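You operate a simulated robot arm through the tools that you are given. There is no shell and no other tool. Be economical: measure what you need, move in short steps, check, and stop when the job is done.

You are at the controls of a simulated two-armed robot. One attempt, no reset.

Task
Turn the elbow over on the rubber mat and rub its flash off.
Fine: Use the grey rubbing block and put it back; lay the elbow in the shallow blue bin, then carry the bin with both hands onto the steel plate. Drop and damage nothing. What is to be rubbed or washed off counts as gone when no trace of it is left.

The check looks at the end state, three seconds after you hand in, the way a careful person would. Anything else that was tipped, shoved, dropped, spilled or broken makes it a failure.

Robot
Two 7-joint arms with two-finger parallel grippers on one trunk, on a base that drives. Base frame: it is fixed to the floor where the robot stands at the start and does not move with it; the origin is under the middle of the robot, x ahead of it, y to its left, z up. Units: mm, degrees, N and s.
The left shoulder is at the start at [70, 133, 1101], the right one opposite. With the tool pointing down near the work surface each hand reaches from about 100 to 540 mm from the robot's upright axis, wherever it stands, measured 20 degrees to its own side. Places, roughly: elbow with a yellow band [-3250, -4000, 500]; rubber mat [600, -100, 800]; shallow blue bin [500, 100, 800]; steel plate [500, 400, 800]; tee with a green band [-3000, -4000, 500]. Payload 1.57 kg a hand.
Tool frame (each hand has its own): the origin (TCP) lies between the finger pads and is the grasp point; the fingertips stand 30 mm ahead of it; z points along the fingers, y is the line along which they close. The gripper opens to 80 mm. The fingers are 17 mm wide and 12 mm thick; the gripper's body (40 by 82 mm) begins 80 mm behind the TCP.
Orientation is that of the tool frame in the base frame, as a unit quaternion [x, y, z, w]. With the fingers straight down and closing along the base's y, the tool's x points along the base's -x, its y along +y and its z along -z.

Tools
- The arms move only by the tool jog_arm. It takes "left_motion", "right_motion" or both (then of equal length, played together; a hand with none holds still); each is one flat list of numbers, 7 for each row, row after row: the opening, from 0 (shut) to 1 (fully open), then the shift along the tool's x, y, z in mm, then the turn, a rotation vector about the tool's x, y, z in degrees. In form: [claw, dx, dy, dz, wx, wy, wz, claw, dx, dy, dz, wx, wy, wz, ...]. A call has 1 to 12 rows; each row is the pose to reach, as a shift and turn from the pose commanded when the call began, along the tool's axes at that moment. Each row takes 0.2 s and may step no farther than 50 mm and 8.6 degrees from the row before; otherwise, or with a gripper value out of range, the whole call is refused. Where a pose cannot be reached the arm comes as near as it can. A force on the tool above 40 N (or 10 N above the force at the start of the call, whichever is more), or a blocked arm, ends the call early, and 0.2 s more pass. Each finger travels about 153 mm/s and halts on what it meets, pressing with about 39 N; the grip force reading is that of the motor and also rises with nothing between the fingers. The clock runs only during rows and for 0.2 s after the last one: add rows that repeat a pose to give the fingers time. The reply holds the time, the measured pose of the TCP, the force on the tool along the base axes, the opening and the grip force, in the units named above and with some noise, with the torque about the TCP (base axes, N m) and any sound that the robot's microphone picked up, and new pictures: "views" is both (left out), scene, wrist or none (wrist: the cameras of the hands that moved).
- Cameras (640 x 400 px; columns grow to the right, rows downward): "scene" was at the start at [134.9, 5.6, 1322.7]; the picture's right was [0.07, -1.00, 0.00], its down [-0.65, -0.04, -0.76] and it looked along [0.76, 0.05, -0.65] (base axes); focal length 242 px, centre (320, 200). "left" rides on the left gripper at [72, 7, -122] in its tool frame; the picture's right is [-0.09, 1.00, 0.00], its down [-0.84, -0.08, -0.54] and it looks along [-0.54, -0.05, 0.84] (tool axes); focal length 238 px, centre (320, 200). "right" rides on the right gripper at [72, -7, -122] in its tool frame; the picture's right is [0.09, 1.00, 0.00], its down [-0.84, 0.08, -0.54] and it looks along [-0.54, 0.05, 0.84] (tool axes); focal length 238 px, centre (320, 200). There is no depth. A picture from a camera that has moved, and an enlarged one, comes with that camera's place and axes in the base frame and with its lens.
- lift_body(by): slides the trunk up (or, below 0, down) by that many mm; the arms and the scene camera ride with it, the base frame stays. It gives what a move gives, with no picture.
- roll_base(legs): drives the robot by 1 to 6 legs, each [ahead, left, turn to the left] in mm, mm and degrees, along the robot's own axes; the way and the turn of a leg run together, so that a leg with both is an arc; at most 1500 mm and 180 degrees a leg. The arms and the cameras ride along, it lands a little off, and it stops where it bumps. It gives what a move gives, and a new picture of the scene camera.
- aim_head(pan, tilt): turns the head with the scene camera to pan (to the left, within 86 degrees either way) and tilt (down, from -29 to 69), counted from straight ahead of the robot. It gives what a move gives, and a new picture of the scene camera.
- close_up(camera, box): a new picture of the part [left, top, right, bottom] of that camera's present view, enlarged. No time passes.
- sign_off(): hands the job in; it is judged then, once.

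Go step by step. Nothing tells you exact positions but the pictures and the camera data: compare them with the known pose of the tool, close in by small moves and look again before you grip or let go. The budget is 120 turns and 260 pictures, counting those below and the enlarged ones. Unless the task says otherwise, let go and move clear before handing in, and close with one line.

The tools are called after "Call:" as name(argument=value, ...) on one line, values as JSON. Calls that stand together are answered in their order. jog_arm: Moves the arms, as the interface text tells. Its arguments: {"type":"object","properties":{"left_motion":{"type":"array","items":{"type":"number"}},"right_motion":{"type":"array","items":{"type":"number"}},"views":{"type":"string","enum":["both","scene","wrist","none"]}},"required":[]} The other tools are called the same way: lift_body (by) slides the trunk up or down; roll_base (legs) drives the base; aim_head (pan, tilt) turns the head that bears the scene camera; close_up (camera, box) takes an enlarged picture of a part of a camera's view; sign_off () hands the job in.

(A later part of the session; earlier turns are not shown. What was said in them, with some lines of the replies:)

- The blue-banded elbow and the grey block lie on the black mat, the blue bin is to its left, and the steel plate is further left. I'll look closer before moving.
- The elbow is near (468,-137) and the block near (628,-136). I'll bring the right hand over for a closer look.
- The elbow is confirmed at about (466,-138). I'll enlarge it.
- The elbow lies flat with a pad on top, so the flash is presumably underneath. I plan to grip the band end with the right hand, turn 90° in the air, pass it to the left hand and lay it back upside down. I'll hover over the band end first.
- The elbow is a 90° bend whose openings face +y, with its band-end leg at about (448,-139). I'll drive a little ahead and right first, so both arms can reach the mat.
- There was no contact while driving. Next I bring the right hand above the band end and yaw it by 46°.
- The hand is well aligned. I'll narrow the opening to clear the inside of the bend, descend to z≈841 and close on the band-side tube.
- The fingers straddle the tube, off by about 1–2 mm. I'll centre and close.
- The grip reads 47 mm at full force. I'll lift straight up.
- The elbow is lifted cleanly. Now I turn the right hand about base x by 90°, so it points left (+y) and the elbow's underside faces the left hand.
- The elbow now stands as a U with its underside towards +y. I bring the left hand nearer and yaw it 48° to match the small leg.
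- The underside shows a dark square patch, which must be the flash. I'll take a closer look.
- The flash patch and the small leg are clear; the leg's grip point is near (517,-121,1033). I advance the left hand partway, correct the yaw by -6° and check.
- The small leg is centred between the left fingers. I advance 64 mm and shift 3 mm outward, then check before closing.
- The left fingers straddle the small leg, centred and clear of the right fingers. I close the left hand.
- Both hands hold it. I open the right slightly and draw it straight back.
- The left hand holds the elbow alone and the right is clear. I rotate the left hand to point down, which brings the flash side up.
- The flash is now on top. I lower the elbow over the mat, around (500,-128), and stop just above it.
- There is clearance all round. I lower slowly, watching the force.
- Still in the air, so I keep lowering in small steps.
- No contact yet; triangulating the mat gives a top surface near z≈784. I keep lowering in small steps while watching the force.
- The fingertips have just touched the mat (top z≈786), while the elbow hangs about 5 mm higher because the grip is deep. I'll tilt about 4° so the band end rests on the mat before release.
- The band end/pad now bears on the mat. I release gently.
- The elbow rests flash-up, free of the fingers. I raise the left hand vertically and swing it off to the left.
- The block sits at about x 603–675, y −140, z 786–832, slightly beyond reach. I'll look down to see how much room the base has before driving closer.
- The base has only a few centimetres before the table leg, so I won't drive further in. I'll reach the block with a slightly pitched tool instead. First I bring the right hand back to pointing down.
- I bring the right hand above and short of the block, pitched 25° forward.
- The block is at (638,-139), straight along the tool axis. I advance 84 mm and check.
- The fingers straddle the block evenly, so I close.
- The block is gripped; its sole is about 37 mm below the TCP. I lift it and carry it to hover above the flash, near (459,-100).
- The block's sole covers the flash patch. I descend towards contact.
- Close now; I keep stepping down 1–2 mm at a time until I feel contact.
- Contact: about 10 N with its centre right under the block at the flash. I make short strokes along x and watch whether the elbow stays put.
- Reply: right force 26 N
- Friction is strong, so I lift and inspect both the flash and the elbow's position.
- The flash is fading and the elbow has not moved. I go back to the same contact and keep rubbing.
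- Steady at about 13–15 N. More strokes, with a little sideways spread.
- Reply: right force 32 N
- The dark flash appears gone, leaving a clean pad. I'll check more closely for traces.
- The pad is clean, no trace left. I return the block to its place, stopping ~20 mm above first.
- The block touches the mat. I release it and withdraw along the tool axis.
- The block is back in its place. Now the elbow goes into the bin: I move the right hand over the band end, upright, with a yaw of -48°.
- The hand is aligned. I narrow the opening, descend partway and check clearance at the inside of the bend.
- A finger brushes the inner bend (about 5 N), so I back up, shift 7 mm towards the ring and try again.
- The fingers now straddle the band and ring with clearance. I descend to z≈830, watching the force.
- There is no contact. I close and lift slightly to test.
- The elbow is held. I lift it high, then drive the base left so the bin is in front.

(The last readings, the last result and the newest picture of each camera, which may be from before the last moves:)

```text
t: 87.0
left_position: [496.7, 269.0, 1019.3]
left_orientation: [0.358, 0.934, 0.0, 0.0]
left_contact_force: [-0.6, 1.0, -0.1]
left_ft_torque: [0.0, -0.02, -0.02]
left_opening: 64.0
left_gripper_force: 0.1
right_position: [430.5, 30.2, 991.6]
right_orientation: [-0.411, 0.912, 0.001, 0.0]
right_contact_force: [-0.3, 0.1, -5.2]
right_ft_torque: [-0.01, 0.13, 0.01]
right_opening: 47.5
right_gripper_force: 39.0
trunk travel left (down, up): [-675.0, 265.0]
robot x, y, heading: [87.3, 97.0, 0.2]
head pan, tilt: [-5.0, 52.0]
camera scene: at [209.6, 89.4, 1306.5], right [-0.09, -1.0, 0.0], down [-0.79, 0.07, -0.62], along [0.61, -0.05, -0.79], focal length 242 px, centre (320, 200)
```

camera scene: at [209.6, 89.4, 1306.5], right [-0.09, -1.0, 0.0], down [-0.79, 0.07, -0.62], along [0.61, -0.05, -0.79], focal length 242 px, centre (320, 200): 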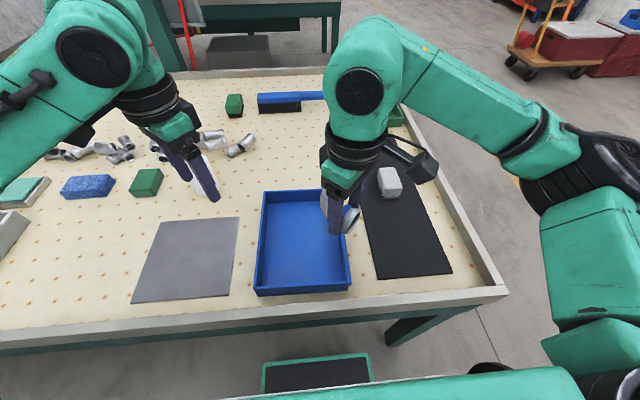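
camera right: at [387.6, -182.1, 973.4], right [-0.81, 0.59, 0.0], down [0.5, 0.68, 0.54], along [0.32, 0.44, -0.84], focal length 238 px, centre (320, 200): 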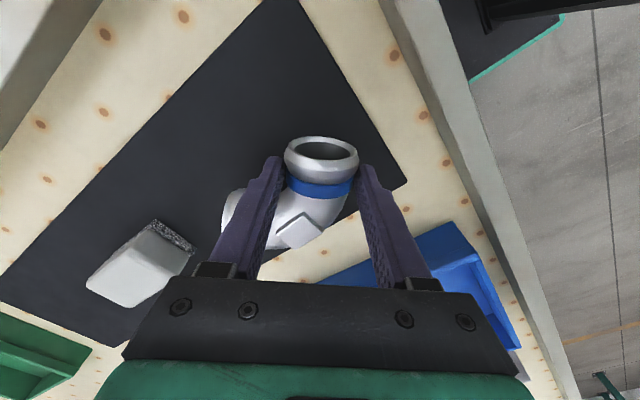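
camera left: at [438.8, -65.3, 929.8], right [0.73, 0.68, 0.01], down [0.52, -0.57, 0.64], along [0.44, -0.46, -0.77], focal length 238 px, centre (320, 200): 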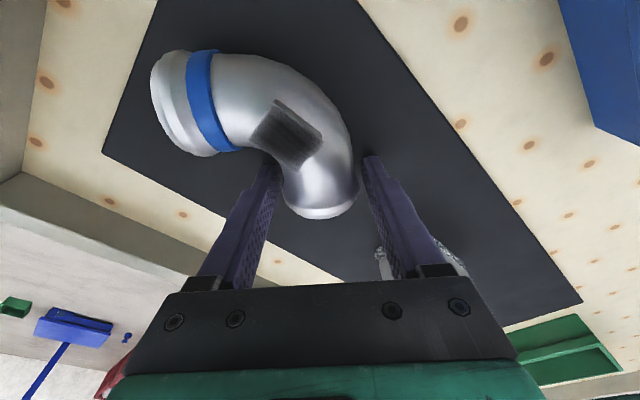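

The bin is centred in front of me. I carry the elbow over its middle and lower to ~20 mm above the floor.

Call:
jog_arm(right_motion=[0.3, -31, 14, 0, 0, 0, 0, 0.3, -62, 28, 0, 0, 0, 0, 0.3, -62, 28, 40, 0, 0, 0, 0.3, -62, 28, 80, 0, 0, 0, 0.3, -62, 28, 112, 0, 0, 0, 0.3, -62, 28, 136, 0, 0, 0], views="both")

Call:
close_up(camera="scene", box=[240, 170, 370, 310])

```text
t: 88.4
left_position: [497.4, 269.8, 1019.3]
left_orientation: [0.358, 0.934, 0.0, -0.001]
left_contact_force: [0.0, -0.1, 0.5]
left_ft_torque: [0.0, 0.04, -0.01]
left_opening: 64.0
left_gripper_force: 0.1
right_position: [450.9, 96.0, 853.1]
right_orientation: [-0.412, 0.911, 0.001, -0.001]
right_contact_force: [-0.4, -0.2, -4.4]
right_ft_torque: [-0.1, 0.16, -0.03]
right_opening: 47.9
right_gripper_force: 39.1
trunk travel left (down, up): [-675.0, 265.0]
robot x, y, heading: [81.4, 96.7, 0.1]
head pan, tilt: [-5.0, 52.0]
camera scene: at [210.0, 90.4, 1306.5], right [-0.09, -1.0, 0.0], down [-0.79, 0.07, -0.61], along [0.61, -0.05, -0.79], focal length 242 px, centre (320, 200)
camera right: at [407.9, 37.5, 975.8], right [-0.81, 0.59, 0.0], down [0.5, 0.68, 0.54], along [0.32, 0.44, -0.84], focal length 238 px, centre (320, 200)
```

scene: 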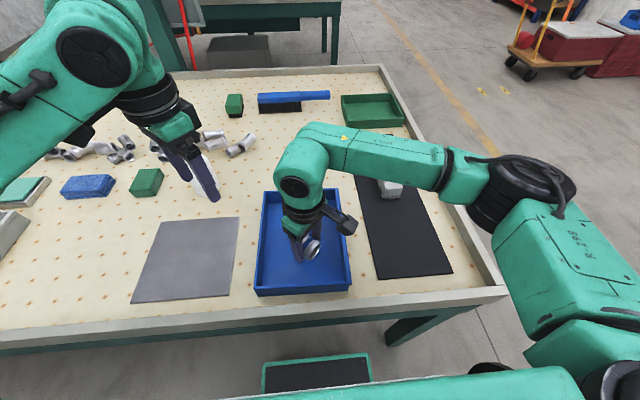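
right: 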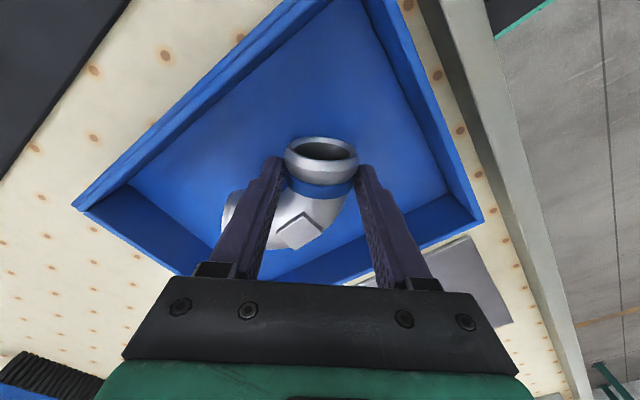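

```text
2.86 times, centred on (305, 240) of scene
camera zoom: at [210.0, 90.4, 1306.5], right [-0.09, -1.0, 0.0], down [-0.79, 0.07, -0.61], along [0.61, -0.05, -0.79], focal length 690 px, centre (363, 86)
```

zoom: 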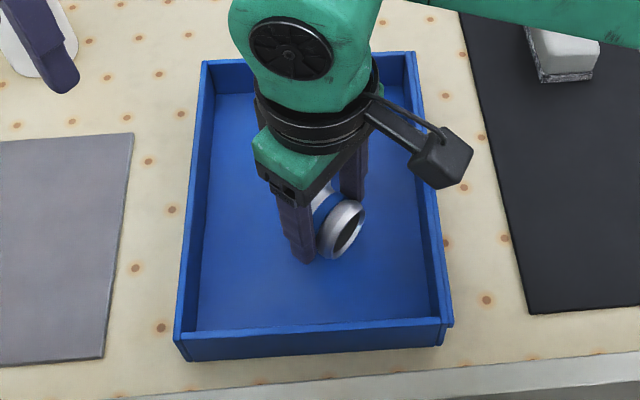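

Call:
jog_arm(right_motion=[0.3, 0, 0, 8, 0, 0, 0, 0.3, 0, 0, 14, 0, 0, 0, 0.3, 0, 0, 16, 0, 0, 0], views="none")

Call:
jog_arm(right_motion=[0.3, 0, 0, 1, 0, 0, 0, 0.3, 0, 0, 2, 0, 0, 0, 0.3, 0, 0, 2, 0, 0, 0], views="none")

Call:
jog_arm(right_motion=[0.3, 0, 0, 1, 0, 0, 0, 0.3, 0, 0, 2, 0, 0, 0, 0.3, 0, 0, 2, 0, 0, 0], views="none")

```text
t: 89.2
left_position: [496.3, 270.5, 1019.1]
left_orientation: [0.358, 0.934, 0.0, 0.0]
left_contact_force: [-0.3, -0.1, 0.3]
left_ft_torque: [-0.02, 0.0, 0.02]
left_opening: 64.1
left_gripper_force: 0.1
right_position: [449.4, 96.0, 838.4]
right_orientation: [-0.412, 0.911, 0.0, -0.001]
right_contact_force: [0.3, 0.6, -4.0]
right_ft_torque: [0.01, 0.15, -0.03]
right_opening: 47.9
right_gripper_force: 38.5
trunk travel left (down, up): [-675.0, 265.0]
robot x, y, heading: [81.7, 97.1, 0.3]
head pan, tilt: [-5.0, 52.0]
```

```text
t: 90.0
left_position: [496.9, 270.8, 1018.3]
left_orientation: [0.358, 0.934, 0.0, 0.0]
left_contact_force: [0.5, -1.0, -0.3]
left_ft_torque: [-0.01, 0.01, 0.05]
left_opening: 63.9
left_gripper_force: 0.1
right_position: [449.2, 94.5, 836.6]
right_orientation: [-0.412, 0.911, 0.0, 0.0]
right_contact_force: [-0.1, 0.4, -5.1]
right_ft_torque: [-0.02, 0.14, 0.0]
right_opening: 47.4
right_gripper_force: 38.6
trunk travel left (down, up): [-675.0, 265.0]
robot x, y, heading: [81.8, 99.1, 0.1]
head pan, tilt: [-5.0, 52.0]
```

```text
t: 90.8
left_position: [496.2, 270.2, 1017.5]
left_orientation: [0.358, 0.934, 0.0, -0.001]
left_contact_force: [-0.4, -0.2, -0.3]
left_ft_torque: [-0.01, 0.02, -0.01]
left_opening: 64.0
left_gripper_force: 0.0
right_position: [450.7, 96.2, 835.2]
right_orientation: [-0.411, 0.912, 0.0, 0.0]
right_contact_force: [-0.5, 0.3, -5.4]
right_ft_torque: [-0.02, 0.15, 0.01]
right_opening: 47.5
right_gripper_force: 38.8
trunk travel left (down, up): [-675.0, 265.0]
robot x, y, heading: [78.8, 100.3, 0.0]
head pan, tilt: [-5.0, 52.0]
```

Call:
jog_arm(right_motion=[0.3, 0, 0, 1, 0, 0, 0, 0.3, 0, 0, 1.5, 0, 0, 0, 0.3, 0, 0, 1.5, 0, 0, 0], views="none")

Call:
jog_arm(right_motion=[0.3, 0, 0, 0.7, 0, 0, 0, 0.3, 0, 0, 1.2, 0, 0, 0, 0.3, 0, 0, 1.2, 0, 0, 0], views="none")

Call:
jog_arm(right_motion=[0.3, 0, 0, 0.7, 0, 0, 0, 0.3, 0, 0, 1.2, 0, 0, 0, 0.3, 0, 0, 1.2, 0, 0, 0], views="none")

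```text
t: 91.6
left_position: [496.2, 270.3, 1019.1]
left_orientation: [0.357, 0.934, 0.0, 0.0]
left_contact_force: [-0.4, 0.5, 0.1]
left_ft_torque: [-0.04, 0.01, 0.05]
left_opening: 64.0
left_gripper_force: 0.1
right_position: [449.0, 96.3, 832.9]
right_orientation: [-0.412, 0.911, 0.0, 0.0]
right_contact_force: [-0.2, -0.2, -4.3]
right_ft_torque: [-0.02, 0.17, 0.02]
right_opening: 47.7
right_gripper_force: 39.1
trunk travel left (down, up): [-675.0, 265.0]
robot x, y, heading: [85.9, 99.2, -0.3]
head pan, tilt: [-5.0, 52.0]
```

```text
t: 92.4
left_position: [495.5, 271.3, 1018.9]
left_orientation: [0.357, 0.934, 0.0, 0.0]
left_contact_force: [0.8, -1.0, 0.7]
left_ft_torque: [-0.02, -0.01, 0.03]
left_opening: 63.8
left_gripper_force: 0.1
right_position: [450.6, 97.1, 832.4]
right_orientation: [-0.411, 0.912, 0.0, -0.002]
right_contact_force: [0.5, 0.5, -4.5]
right_ft_torque: [-0.02, 0.15, 0.01]
right_opening: 47.6
right_gripper_force: 39.3
trunk travel left (down, up): [-675.0, 265.0]
robot x, y, heading: [83.8, 96.7, 0.2]
head pan, tilt: [-5.0, 52.0]
```

```text
t: 93.2
left_position: [495.9, 269.7, 1019.1]
left_orientation: [0.358, 0.934, 0.0, 0.001]
left_contact_force: [0.3, 0.6, -0.2]
left_ft_torque: [-0.04, -0.02, 0.03]
left_opening: 64.0
left_gripper_force: 0.2
right_position: [449.6, 96.7, 831.0]
right_orientation: [-0.411, 0.912, 0.0, 0.0]
right_contact_force: [0.0, -0.1, -1.5]
right_ft_torque: [-0.07, -0.17, -0.07]
right_opening: 47.5
right_gripper_force: 38.8
trunk travel left (down, up): [-675.0, 265.0]
robot x, y, heading: [81.4, 101.1, 0.0]
head pan, tilt: [-5.0, 52.0]
```

The elbow is touching the bin floor. I release and rise.

Call:
jog_arm(right_motion=[0.3, 0, 0, 0.7, 0, 0, 0, 0.6, 0, 0, 0.7, 0, 0, 0, 0.65, 0, 0, 0.7, 0, 0, 0, 0.66, 0, 0, 0.7, 0, 0, 0, 0.66, 0, 0, -15, 0, 0, 0, 0.66, 0, 0, -50, 0, 0, 0, 0.7, 0, 0, -95, 0, 0, 0, 0.7, 0, 0, -140, 0, 0, 0, 0.7, 0, 0, -180, 0, 0, 0], views="both")

Call:
close_up(camera="right", box=[160, 20, 480, 260])

```text
t: 95.2
left_position: [495.9, 270.4, 1019.1]
left_orientation: [0.357, 0.934, -0.001, 0.001]
left_contact_force: [-0.1, -0.1, 0.1]
left_ft_torque: [-0.01, -0.02, 0.01]
left_opening: 64.0
left_gripper_force: 0.0
right_position: [451.5, 96.3, 1008.6]
right_orientation: [-0.412, 0.911, 0.0, 0.0]
right_contact_force: [-0.1, -0.7, -0.3]
right_ft_torque: [-0.02, -0.01, 0.0]
right_opening: 56.2
right_gripper_force: 0.0
trunk travel left (down, up): [-675.0, 265.0]
robot x, y, heading: [84.6, 98.8, 0.1]
head pan, tilt: [-5.0, 52.0]
camera scene: at [208.4, 91.1, 1306.6], right [-0.09, -1.0, 0.0], down [-0.78, 0.07, -0.62], along [0.61, -0.05, -0.79], focal length 242 px, centre (320, 200)
camera right: at [407.3, 38.7, 1131.4], right [-0.81, 0.59, 0.0], down [0.5, 0.68, 0.54], along [0.32, 0.44, -0.84], focal length 238 px, centre (320, 200)
```

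scene: 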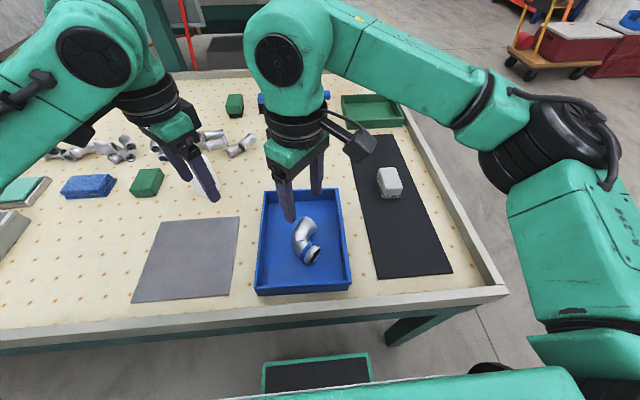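
right: 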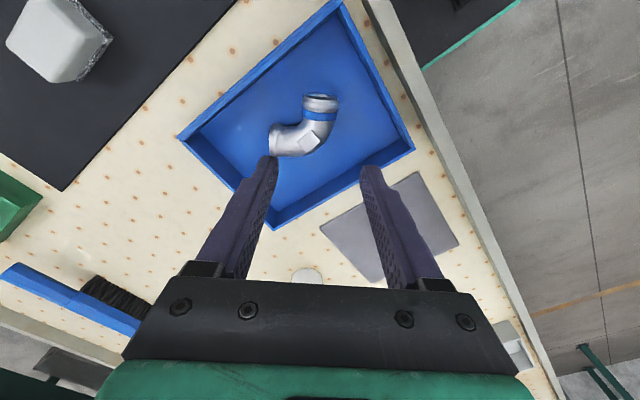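

```text
1.67 times, centred on (320, 140) of right
camera zoom: at [407.3, 38.7, 1131.4], right [-0.81, 0.59, 0.0], down [0.5, 0.68, 0.54], along [0.32, 0.44, -0.84], focal length 397 px, centre (320, 300)
```

zoom: 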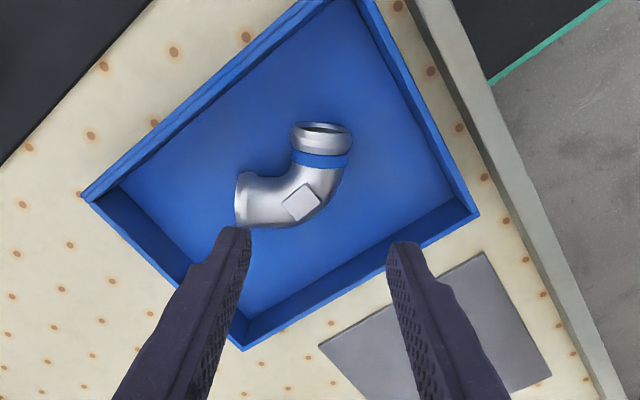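

The elbow lies in the bin, clean pad up. I bring both hands upright above the bin's side walls, right near y≈5 and left near y≈200.

Call:
jog_arm(right_motion=[0.5, 7.3, -14.7, 10, 0, 0, 8.1, 0.5, 14.5, -29.5, 22, 0, 0, 16.2, 0.5, 21.8, -44.2, 36, 0, 0, 24.3, 0.5, 29, -59, 50, 0, 0, 32.4, 0.5, 36.3, -73.7, 64, 0, 0, 40.5, 0.5, 43.6, -88.4, 78, 0, 0, 48.6], left_motion=[0.5, -7, -9.5, 15, 0, 0, -7, 0.5, -14, -19, 30, 0, 0, -14, 0.5, -21, -28, 45, 0, 0, -21, 0.5, -28, -38, 60, 0, 0, -28, 0.5, -35, -47, 75, 0, 0, -35, 0.5, -41.6, -56.7, 89, 0, 0, -42], views="both")

```text
t: 96.6
left_position: [488.9, 197.9, 929.5]
left_orientation: [-0.004, 1.0, 0.0, 0.0]
left_contact_force: [0.3, -0.7, -0.8]
left_ft_torque: [0.01, -0.01, -0.01]
left_opening: 40.1
left_gripper_force: 0.0
right_position: [487.0, 3.1, 931.9]
right_orientation: [0.002, 1.0, 0.0, 0.0]
right_contact_force: [-1.1, 0.3, 0.2]
right_ft_torque: [-0.02, -0.02, 0.0]
right_opening: 39.8
right_gripper_force: 0.1
trunk travel left (down, up): [-675.0, 265.0]
robot x, y, heading: [85.4, 98.6, 0.3]
head pan, tilt: [-5.0, 52.0]
camera scene: at [209.4, 89.6, 1306.6], right [-0.09, -1.0, 0.0], down [-0.79, 0.07, -0.62], along [0.61, -0.05, -0.79], focal length 242 px, centre (320, 200)
camera right: at [415.4, -4.2, 1054.4], right [-0.09, 1.0, 0.0], down [0.84, 0.07, 0.54], along [0.54, 0.05, -0.84], focal length 238 px, centre (320, 200)
camera left: at [416.2, 204.9, 1051.3], right [0.09, 1.0, 0.0], down [0.84, -0.07, 0.54], along [0.54, -0.05, -0.84], focal length 238 px, centre (320, 200)
```

scene: 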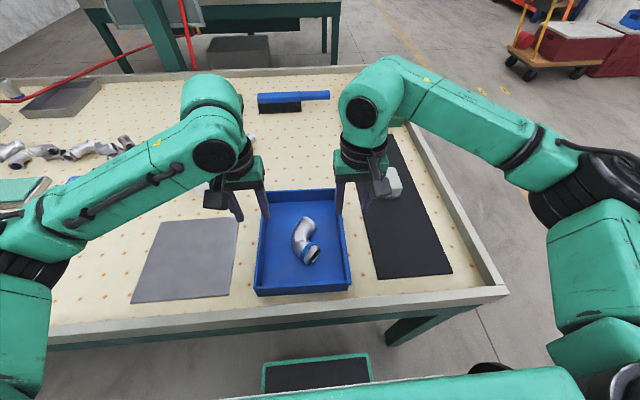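
right: 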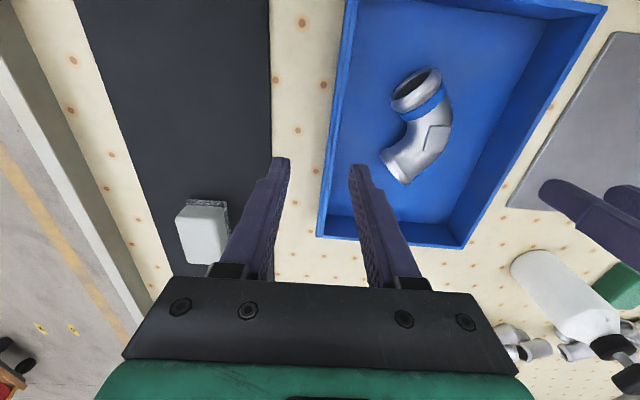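
left: 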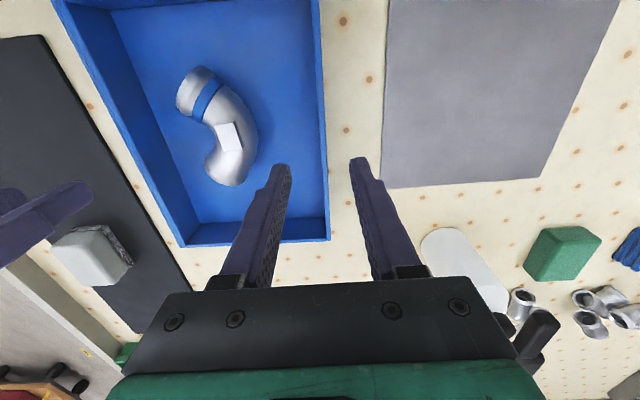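

The rim is at z≈830; the right wall lies near y≈16 and the left near y≈200. I lower both hands to rim level and check the straddle.

Call:
jog_arm(right_motion=[0.5, -1, 6, 20, 0, 0, 0, 0.5, -3, 12.5, 40, 0, 0, 0, 0.5, -3, 12.5, 65, 0, 0, 0], left_motion=[0.5, -1, 1, 20, 0, 0, 0, 0.5, -1, 2, 40, 0, 0, 0, 0.5, -1, 2, 63, 0, 0, 0], views="wrist")

Call:
close_up(camera="right", box=[240, 80, 400, 240])

Call:
close_up(camera="left", box=[240, 80, 400, 240])

```text
t: 97.4
left_position: [491.0, 201.9, 865.7]
left_orientation: [-0.001, 1.0, 0.0, 0.0]
left_contact_force: [-0.5, -0.9, -0.4]
left_ft_torque: [-0.01, -0.02, -0.01]
left_opening: 39.9
left_gripper_force: 0.0
right_position: [489.6, 16.6, 866.8]
right_orientation: [0.001, 1.0, 0.0, 0.001]
right_contact_force: [0.4, 0.2, 0.1]
right_ft_torque: [-0.05, 0.01, -0.02]
right_opening: 40.0
right_gripper_force: 0.1
trunk travel left (down, up): [-675.0, 265.0]
robot x, y, heading: [85.5, 98.4, -0.1]
head pan, tilt: [-5.0, 52.0]
camera right: at [417.7, 10.6, 989.3], right [-0.09, 1.0, 0.0], down [0.84, 0.08, 0.54], along [0.54, 0.05, -0.84], focal length 238 px, centre (320, 200)
camera left: at [418.0, 208.5, 987.7], right [0.09, 1.0, 0.0], down [0.84, -0.08, 0.54], along [0.54, -0.05, -0.84], focal length 238 px, centre (320, 200)
```

right: 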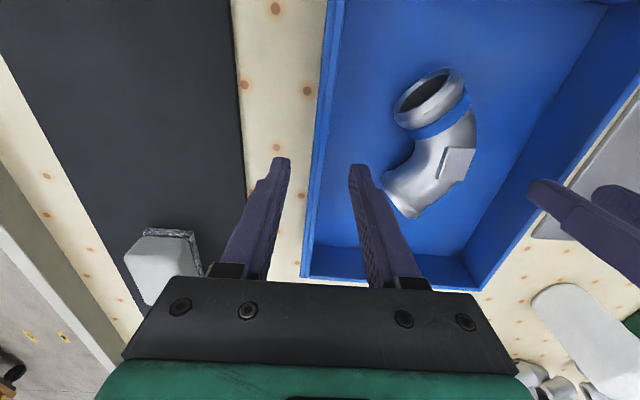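
left: 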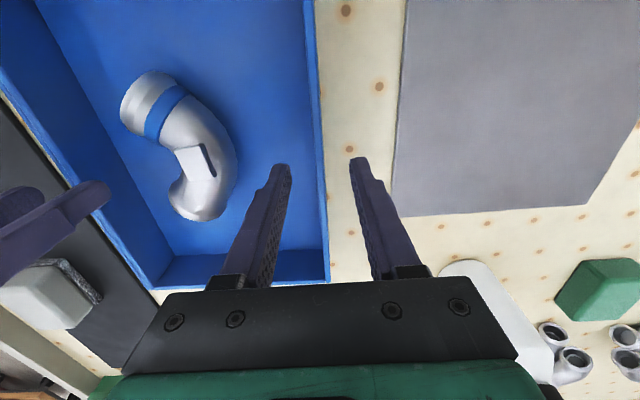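

```text
2.50 times, centred on (320, 160) of right
camera zoom: at [417.7, 10.6, 989.3], right [-0.09, 1.0, 0.0], down [0.84, 0.08, 0.54], along [0.54, 0.05, -0.84], focal length 596 px, centre (320, 300)
```

zoom: 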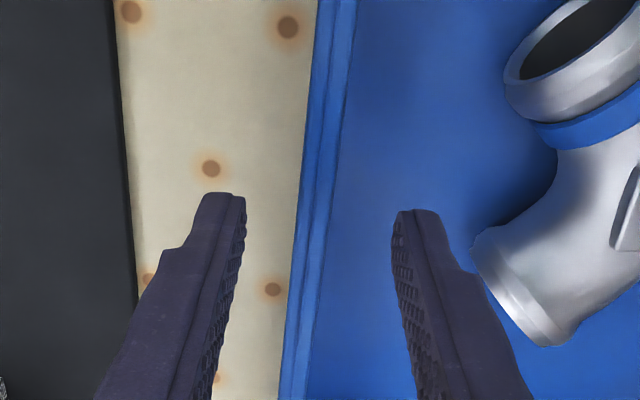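

```text
2.50 times, centred on (320, 160) of left
camera zoom: at [418.0, 208.5, 987.7], right [0.09, 1.0, 0.0], down [0.84, -0.08, 0.54], along [0.54, -0.05, -0.84], focal length 596 px, centre (320, 300)
```

zoom: 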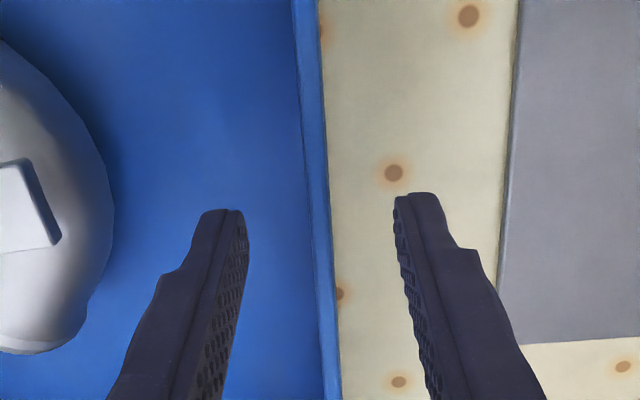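

Both walls are centred between the fingers. I lower 40 mm and close gently together.

Call:
jog_arm(right_motion=[0.5, 0, -1, 15, 0, 0, 0, 0.5, 0, -1, 30, 0, 0, 0, 0.5, 0, -1, 40, 0, 0, 0], left_motion=[0.5, 0, 0, 15, 0, 0, 0, 0.5, 0, 0, 30, 0, 0, 0, 0.5, 0, 0, 39, 0, 0, 0], views="wrist")

```text
t: 98.2
left_position: [490.1, 202.5, 826.2]
left_orientation: [-0.002, 1.0, 0.0, 0.0]
left_contact_force: [-0.4, 0.3, 0.4]
left_ft_torque: [-0.01, -0.01, 0.01]
left_opening: 40.0
left_gripper_force: 0.2
right_position: [490.3, 15.9, 829.1]
right_orientation: [0.001, 1.0, 0.0, -0.001]
right_contact_force: [0.9, -0.9, -0.7]
right_ft_torque: [-0.01, 0.03, -0.01]
right_opening: 40.0
right_gripper_force: 0.1
trunk travel left (down, up): [-675.0, 265.0]
robot x, y, heading: [83.9, 93.5, 0.2]
head pan, tilt: [-5.0, 52.0]
camera right: at [417.1, 9.6, 950.2], right [-0.09, 1.0, 0.0], down [0.84, 0.08, 0.54], along [0.54, 0.05, -0.84], focal length 238 px, centre (320, 200)
camera left: at [418.4, 209.0, 948.5], right [0.09, 1.0, 0.0], down [0.84, -0.08, 0.54], along [0.54, -0.05, -0.84], focal length 238 px, centre (320, 200)
```

right: 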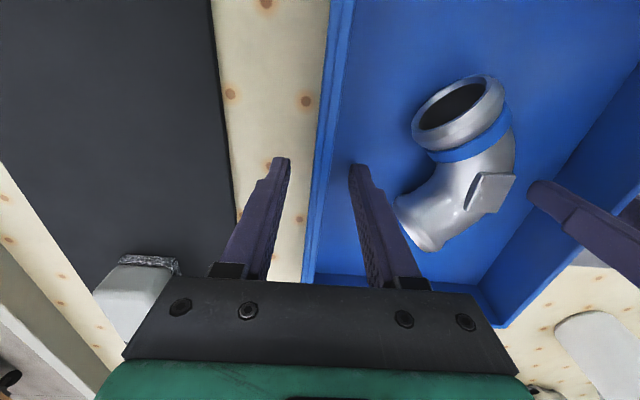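
left: 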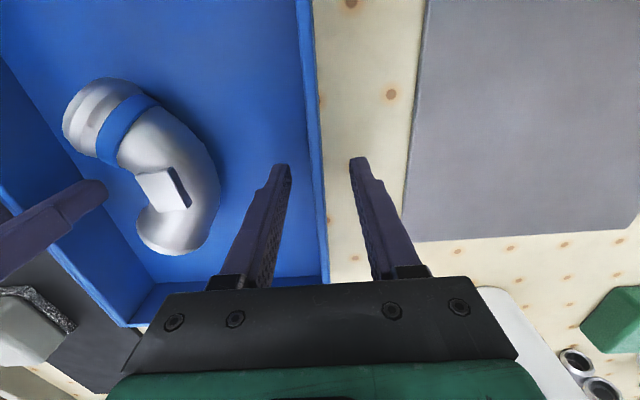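

Call:
jog_arm(right_motion=[0.35, 0, 0, 0, 0, 0, 0, 0.2, 0, 0, 0, 0, 0, 0, 0.08, 0, 0, 0, 0, 0, 0, 0, 0, 0, 0, 0, 0, 0, 0, 0, 0, 0, 0, 0, 0], left_motion=[0.35, 0, 0, 0, 0, 0, 0, 0.2, 0, 0, 0, 0, 0, 0, 0.08, 0, 0, 0, 0, 0, 0, 0, 0, 0, 0, 0, 0, 0, 0, 0, 0, 0, 0, 0, 0], views="wrist")

```text
t: 99.4
left_position: [489.7, 200.8, 826.8]
left_orientation: [0.001, 1.0, -0.002, -0.001]
left_contact_force: [-4.8, -12.7, 0.8]
left_ft_torque: [0.02, -0.15, -0.36]
left_opening: 5.7
left_gripper_force: 25.9
right_position: [489.6, 15.6, 828.2]
right_orientation: [0.001, 1.0, 0.001, 0.001]
right_contact_force: [4.8, 13.2, -1.3]
right_ft_torque: [0.04, 0.25, -0.38]
right_opening: 5.9
right_gripper_force: 25.8
trunk travel left (down, up): [-675.0, 265.0]
robot x, y, heading: [85.1, 97.4, -0.0]
head pan, tilt: [-5.0, 52.0]
camera right: at [417.2, 10.1, 950.5], right [-0.09, 1.0, 0.0], down [0.84, 0.08, 0.54], along [0.54, 0.05, -0.84], focal length 238 px, centre (320, 200)
camera left: at [418.1, 208.3, 948.6], right [0.09, 1.0, 0.0], down [0.84, -0.08, 0.54], along [0.54, -0.05, -0.84], focal length 238 px, centre (320, 200)
```

right: 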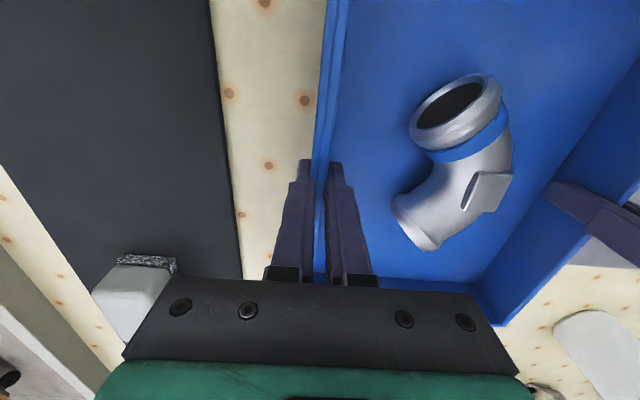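
left: 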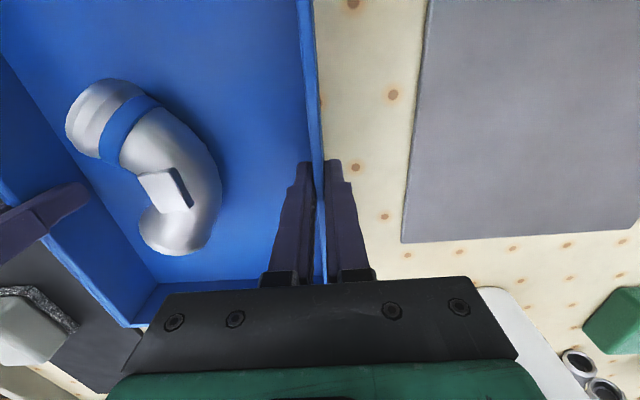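

Both walls are gripped. I relieve the slight inward pull and lift the bin by raising the trunk, which keeps the hands level with each other.

Call:
jog_arm(right_motion=[0, 0, 1, 0, 0, 0, 0, 0, 0, 1, 0, 0, 0, 0], left_motion=[0, 0, -1, 0, 0, 0, 0, 0, 0, -1, 0, 0, 0, 0], views="none")

Call:
lift_body(by=15)

Call:
aim_head(pan=5, tilt=55)

```text
t: 100.0
left_position: [488.8, 201.3, 826.6]
left_orientation: [0.0, 1.0, 0.0, 0.0]
left_contact_force: [-2.7, -6.8, 0.0]
left_ft_torque: [-0.1, 0.2, -0.39]
left_opening: 5.5
left_gripper_force: 26.1
right_position: [489.7, 17.4, 828.1]
right_orientation: [0.001, 1.0, 0.0, 0.0]
right_contact_force: [3.2, 5.9, 6.0]
right_ft_torque: [0.15, 0.45, -0.32]
right_opening: 5.4
right_gripper_force: 25.7
trunk travel left (down, up): [-675.0, 265.0]
robot x, y, heading: [81.1, 98.4, 0.4]
head pan, tilt: [-5.0, 52.0]
```

```text
t: 100.6
left_position: [490.0, 202.3, 840.9]
left_orientation: [-0.001, 1.0, 0.0, -0.001]
left_contact_force: [-4.1, -5.1, -5.4]
left_ft_torque: [0.13, 0.15, -0.36]
left_opening: 5.7
left_gripper_force: 25.5
right_position: [489.3, 15.7, 843.4]
right_orientation: [0.001, 1.0, 0.0, 0.001]
right_contact_force: [3.8, 5.5, -0.9]
right_ft_torque: [0.31, -0.2, -0.36]
right_opening: 5.6
right_gripper_force: 25.9
trunk travel left (down, up): [-690.0, 250.0]
robot x, y, heading: [82.7, 98.1, 0.1]
head pan, tilt: [-5.0, 52.0]
```

```text
t: 101.3
left_position: [490.4, 200.7, 841.5]
left_orientation: [-0.001, 1.0, 0.001, -0.001]
left_contact_force: [-4.1, -4.0, -6.4]
left_ft_torque: [0.12, 0.34, -0.43]
left_opening: 5.8
left_gripper_force: 25.3
right_position: [489.8, 17.3, 841.8]
right_orientation: [0.0, 1.0, 0.0, -0.001]
right_contact_force: [4.2, 5.3, -1.1]
right_ft_torque: [0.29, -0.34, -0.31]
right_opening: 5.4
right_gripper_force: 25.8
trunk travel left (down, up): [-690.0, 250.0]
robot x, y, heading: [86.8, 98.1, 0.3]
head pan, tilt: [5.0, 55.0]
camera scene: at [207.1, 103.6, 1317.6], right [0.09, -1.0, 0.0], down [-0.82, -0.07, -0.57], along [0.57, 0.05, -0.82], focal length 242 px, centre (320, 200)
```

scene: 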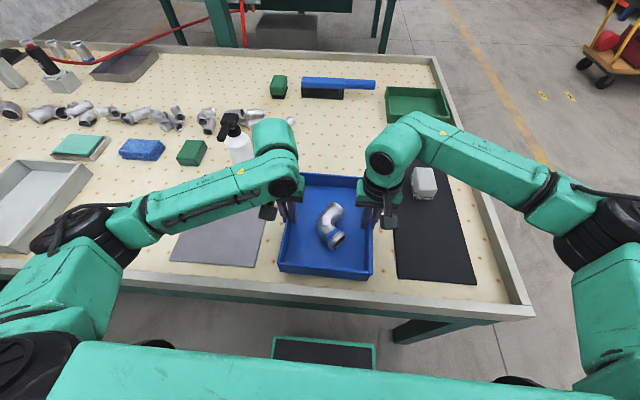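

The bin is off the table and level. I raise it further before driving.

Call:
lift_body(by=60)

Call:
close_up(camera="left", box=[0, 0, 640, 400])

Call:
close_up(camera="scene", box=[150, 80, 450, 300])

```text
t: 102.3
left_position: [490.8, 201.5, 902.0]
left_orientation: [0.0, 1.0, 0.0, -0.001]
left_contact_force: [-3.3, -3.3, -6.6]
left_ft_torque: [0.23, 0.16, -0.38]
left_opening: 5.8
left_gripper_force: 25.4
right_position: [489.5, 16.9, 902.4]
right_orientation: [0.0, 1.0, 0.0, -0.001]
right_contact_force: [3.6, 2.5, -0.4]
right_ft_torque: [0.29, -0.17, -0.33]
right_opening: 5.6
right_gripper_force: 25.9
trunk travel left (down, up): [-750.0, 190.0]
robot x, y, heading: [83.1, 95.5, -0.2]
head pan, tilt: [5.0, 55.0]
```

```text
1.00 times, centred on (320, 200) of left (not enlarged: the box is as wide or as high as the picture)
camera zoom: at [418.7, 208.0, 1023.2], right [0.09, 1.0, 0.0], down [0.84, -0.08, 0.54], along [0.54, -0.05, -0.84], focal length 238 px, centre (320, 200)
```

zoom: 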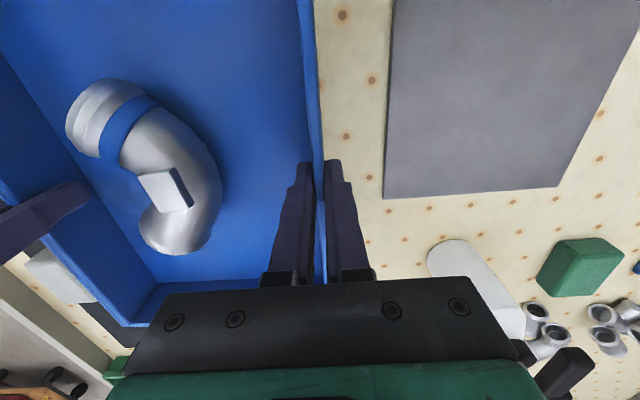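

```text
1.82 times, centred on (300, 190) of scene
camera zoom: at [207.3, 103.7, 1377.6], right [0.09, -1.0, 0.0], down [-0.82, -0.07, -0.57], along [0.57, 0.05, -0.82], focal length 439 px, centre (356, 218)
```

zoom: 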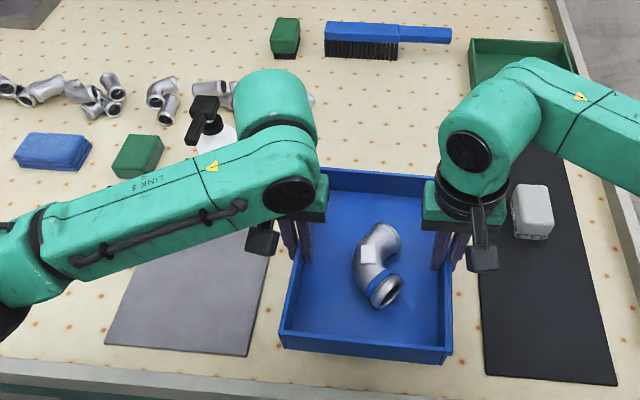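

The bin hangs level with the elbow steady. The plate centre is near (477,367) and the bin centre near (491,109), so I drive 258 mm left and 15 mm back.

Call:
roll_base(legs=[[-15, 0, 0], [0, 258, 0]])

Call:
close_up(camera="left", box=[0, 0, 640, 400])

Call:
close_up(camera="right", box=[0, 0, 640, 400])

```text
t: 104.5
left_position: [474.2, 458.6, 900.8]
left_orientation: [-0.003, 1.0, 0.0, 0.0]
left_contact_force: [-3.5, -0.1, -6.3]
left_ft_torque: [0.24, 0.01, -0.39]
left_opening: 5.7
left_gripper_force: 25.6
right_position: [475.4, 274.7, 902.2]
right_orientation: [-0.001, 1.0, 0.0, -0.001]
right_contact_force: [3.6, -0.6, -1.7]
right_ft_torque: [0.24, 0.0, -0.34]
right_opening: 5.6
right_gripper_force: 25.9
trunk travel left (down, up): [-750.0, 190.0]
robot x, y, heading: [69.0, 354.1, 0.2]
head pan, tilt: [5.0, 55.0]
camera scene: at [191.1, 359.9, 1377.6], right [0.09, -1.0, 0.0], down [-0.82, -0.07, -0.57], along [0.57, 0.05, -0.82], focal length 242 px, centre (320, 200)
```

scene: 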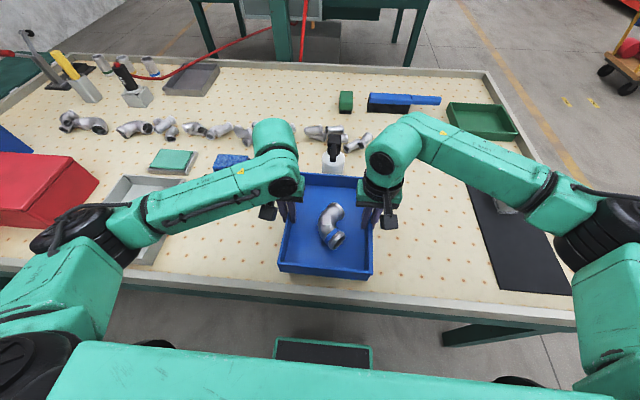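

```text
1.00 times, centred on (320, 200) of left (not enlarged: the box is as wide or as high as the picture)
camera zoom: at [402.2, 465.2, 1023.4], right [0.09, 1.0, 0.0], down [0.84, -0.07, 0.54], along [0.54, -0.05, -0.84], focal length 238 px, centre (320, 200)
```

zoom: 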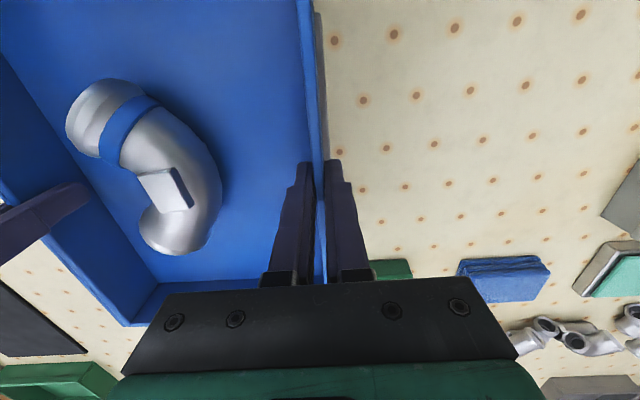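

```text
1.00 times, centred on (320, 200) of right (not enlarged: the box is as wide or as high as the picture)
camera zoom: at [402.4, 268.0, 1024.5], right [-0.09, 1.0, 0.0], down [0.84, 0.08, 0.54], along [0.54, 0.05, -0.84], focal length 238 px, centre (320, 200)
```

zoom: 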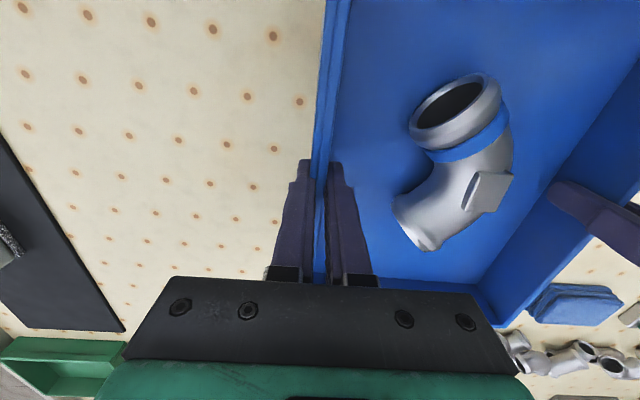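

The bin is centred above the plate to within a few millimetres. I lower the trunk in stages, watching the forces.

Call:
lift_body(by=-50)

Call:
lift_body(by=-10)

Call:
close_up(camera="scene", box=[250, 150, 410, 300])

```text
t: 105.5
left_position: [474.1, 458.7, 851.3]
left_orientation: [-0.003, 1.0, -0.001, 0.0]
left_contact_force: [-3.7, -0.4, -5.1]
left_ft_torque: [0.13, -0.1, -0.33]
left_opening: 5.6
left_gripper_force: 25.7
right_position: [474.5, 275.0, 851.1]
right_orientation: [-0.001, 1.0, 0.0, 0.0]
right_contact_force: [2.6, 0.0, -1.8]
right_ft_torque: [0.2, 0.03, -0.24]
right_opening: 5.4
right_gripper_force: 25.5
trunk travel left (down, up): [-700.0, 240.0]
robot x, y, heading: [68.4, 351.6, 0.3]
head pan, tilt: [5.0, 55.0]
```

```text
t: 106.0
left_position: [474.5, 459.6, 841.1]
left_orientation: [-0.002, 1.0, 0.0, -0.001]
left_contact_force: [-3.4, -0.5, -4.4]
left_ft_torque: [0.14, 0.36, -0.34]
left_opening: 5.6
left_gripper_force: 24.9
right_position: [475.2, 275.3, 843.1]
right_orientation: [0.0, 1.0, -0.001, -0.001]
right_contact_force: [3.9, 0.3, -1.9]
right_ft_torque: [0.17, -0.35, -0.27]
right_opening: 5.6
right_gripper_force: 26.1
trunk travel left (down, up): [-690.0, 250.0]
robot x, y, heading: [69.3, 356.2, 0.4]
head pan, tilt: [5.0, 55.0]
```

```text
2.67 times, centred on (330, 225) of scene
camera zoom: at [191.0, 360.9, 1317.6], right [0.09, -1.0, 0.0], down [-0.82, -0.08, -0.57], along [0.57, 0.05, -0.82], focal length 644 px, centre (293, 133)
```

zoom: 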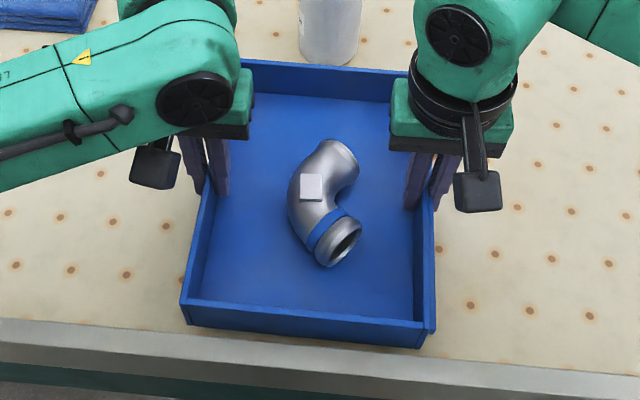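

Call:
lift_body(by=-5)

Call:
lift_body(by=-3)

Call:
lift_body(by=-2)

```text
t: 106.6
left_position: [472.9, 459.1, 837.5]
left_orientation: [-0.003, 1.0, 0.0, -0.001]
left_contact_force: [-3.0, -0.4, -5.1]
left_ft_torque: [0.14, 0.43, -0.33]
left_opening: 5.8
left_gripper_force: 25.7
right_position: [475.1, 276.0, 838.6]
right_orientation: [-0.002, 1.0, 0.001, 0.0]
right_contact_force: [4.0, 0.3, -2.3]
right_ft_torque: [0.18, -0.45, -0.28]
right_opening: 5.6
right_gripper_force: 25.3
trunk travel left (down, up): [-685.0, 255.0]
robot x, y, heading: [68.7, 353.1, 0.2]
head pan, tilt: [5.0, 55.0]
```

```text
t: 107.1
left_position: [473.7, 459.3, 833.0]
left_orientation: [-0.002, 1.0, 0.0, -0.001]
left_contact_force: [-3.8, -1.0, -6.2]
left_ft_torque: [0.18, 0.2, -0.33]
left_opening: 5.4
left_gripper_force: 26.5
right_position: [474.0, 273.7, 834.7]
right_orientation: [-0.002, 1.0, 0.0, 0.001]
right_contact_force: [3.8, -0.1, -0.8]
right_ft_torque: [0.2, -0.29, -0.32]
right_opening: 5.5
right_gripper_force: 26.0
trunk travel left (down, up): [-682.0, 258.0]
robot x, y, heading: [69.3, 351.4, 0.6]
head pan, tilt: [5.0, 55.0]
```

```text
t: 107.6
left_position: [474.9, 460.2, 832.8]
left_orientation: [-0.002, 1.0, 0.0, 0.001]
left_contact_force: [0.9, 1.6, 3.5]
left_ft_torque: [0.09, 0.71, -0.39]
left_opening: 5.5
left_gripper_force: 25.1
right_position: [473.7, 275.9, 833.9]
right_orientation: [-0.001, 1.0, 0.0, 0.001]
right_contact_force: [5.3, -3.0, 13.8]
right_ft_torque: [-0.07, 0.28, -0.29]
right_opening: 5.5
right_gripper_force: 25.5
trunk travel left (down, up): [-680.0, 260.0]
robot x, y, heading: [66.8, 354.6, 0.4]
head pan, tilt: [5.0, 55.0]
```

The bin rests on the plate and the load has reversed. I open both hands and withdraw straight up.

Call:
jog_arm(right_motion=[0.15, 0, 0, 0, 0, 0, 0, 0.35, 0, 0, 0, 0, 0, 0, 0.4, 0, 0, 0, 0, 0, 0, 0.4, 0, 0, -15, 0, 0, 0, 0.4, 0, 0, -50, 0, 0, 0, 0.4, 0, 0, -95, 0, 0, 0, 0.4, 0, 0, -140, 0, 0, 0], left_motion=[0.15, 0, 0, 0, 0, 0, 0, 0.35, 0, 0, 0, 0, 0, 0, 0.4, 0, 0, 0, 0, 0, 0, 0.4, 0, 0, -15, 0, 0, 0, 0.4, 0, 0, -50, 0, 0, 0, 0.4, 0, 0, -95, 0, 0, 0, 0.4, 0, 0, -140, 0, 0, 0], views="both")

```text
t: 109.2
left_position: [472.3, 458.1, 974.5]
left_orientation: [-0.002, 1.0, 0.0, 0.0]
left_contact_force: [0.3, -1.0, 0.3]
left_ft_torque: [0.05, 0.0, -0.04]
left_opening: 32.1
left_gripper_force: 0.0
right_position: [471.5, 275.8, 973.1]
right_orientation: [0.0, 1.0, 0.001, 0.0]
right_contact_force: [-0.3, 0.9, 0.4]
right_ft_torque: [0.0, 0.01, 0.03]
right_opening: 31.9
right_gripper_force: 0.1
trunk travel left (down, up): [-680.0, 260.0]
robot x, y, heading: [70.0, 353.3, 0.4]
head pan, tilt: [5.0, 55.0]
camera scene: at [188.9, 360.8, 1307.7], right [0.09, -1.0, 0.0], down [-0.82, -0.08, -0.57], along [0.57, 0.05, -0.82], focal length 242 px, centre (320, 200)
camera right: at [398.8, 268.3, 1095.2], right [-0.09, 1.0, 0.0], down [0.84, 0.08, 0.54], along [0.54, 0.05, -0.84], focal length 238 px, centre (320, 200)
camera left: at [400.5, 464.2, 1096.0], right [0.09, 1.0, 0.0], down [0.84, -0.07, 0.54], along [0.54, -0.05, -0.84], focal length 238 px, centre (320, 200)
```

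scene: 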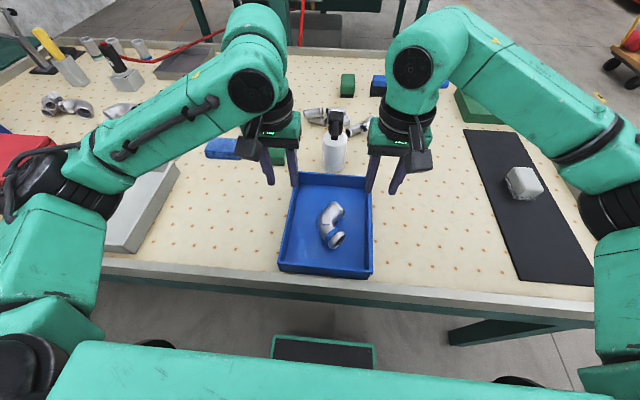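
right: 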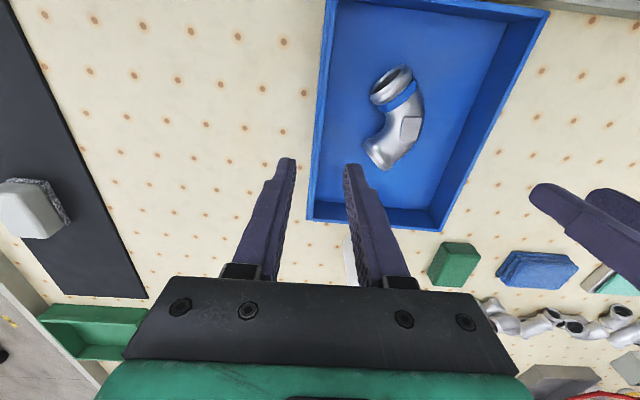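
left: 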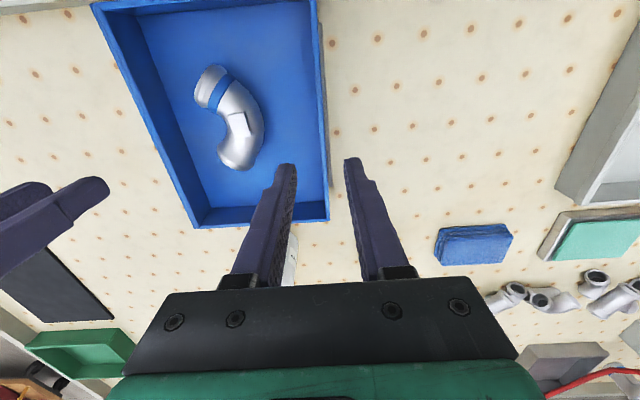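

The bin sits on the plate with the elbow inside. A final close look before handing in.

Call:
close_up(camera="scene", box=[250, 160, 410, 300])

Call:
close_up(camera="left", box=[80, 0, 360, 240])

Call:
close_up(camera="scene", box=[450, 120, 600, 290])

```text
2.86 times, centred on (330, 230) of scene
camera zoom: at [188.9, 360.8, 1307.7], right [0.09, -1.0, 0.0], down [-0.82, -0.08, -0.57], along [0.57, 0.05, -0.82], focal length 690 px, centre (291, 114)
```

zoom: 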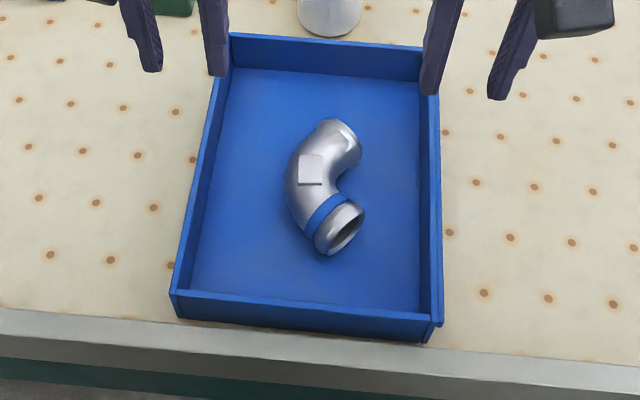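

```text
1.67 times, centred on (220, 120) of left
camera zoom: at [400.5, 464.2, 1096.0], right [0.09, 1.0, 0.0], down [0.84, -0.07, 0.54], along [0.54, -0.05, -0.84], focal length 397 px, centre (487, 333)
```

zoom: 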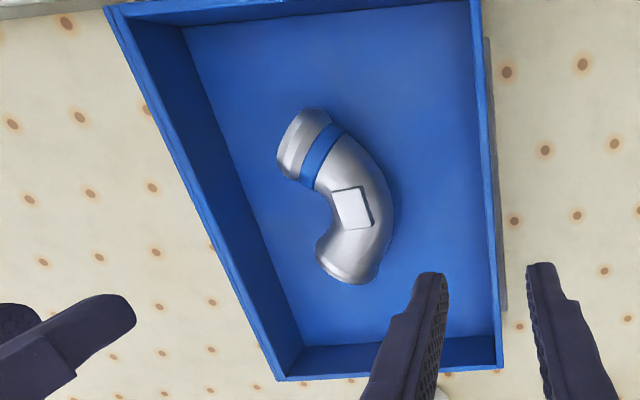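

```text
2.35 times, centred on (525, 205) of scene
camera zoom: at [188.9, 360.8, 1307.7], right [0.09, -1.0, 0.0], down [-0.82, -0.08, -0.57], along [0.57, 0.05, -0.82], focal length 568 px, centre (-162, 188)
```

zoom: 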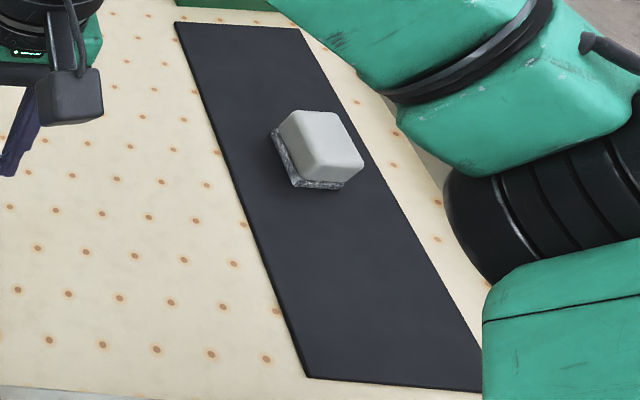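

Everything is in place: the bin with the clean elbow is on the plate, the block is back on the mat and both hands are empty and clear. I hand in.

Call:
sign_off()

```text
The job is handed in.
```

I turned the elbow over, rubbed off its flash and put the grey block back on the mat. The elbow lies in the blue bin, and I carried the bin with both hands onto the steel plate. I saw nothing else moved or knocked.
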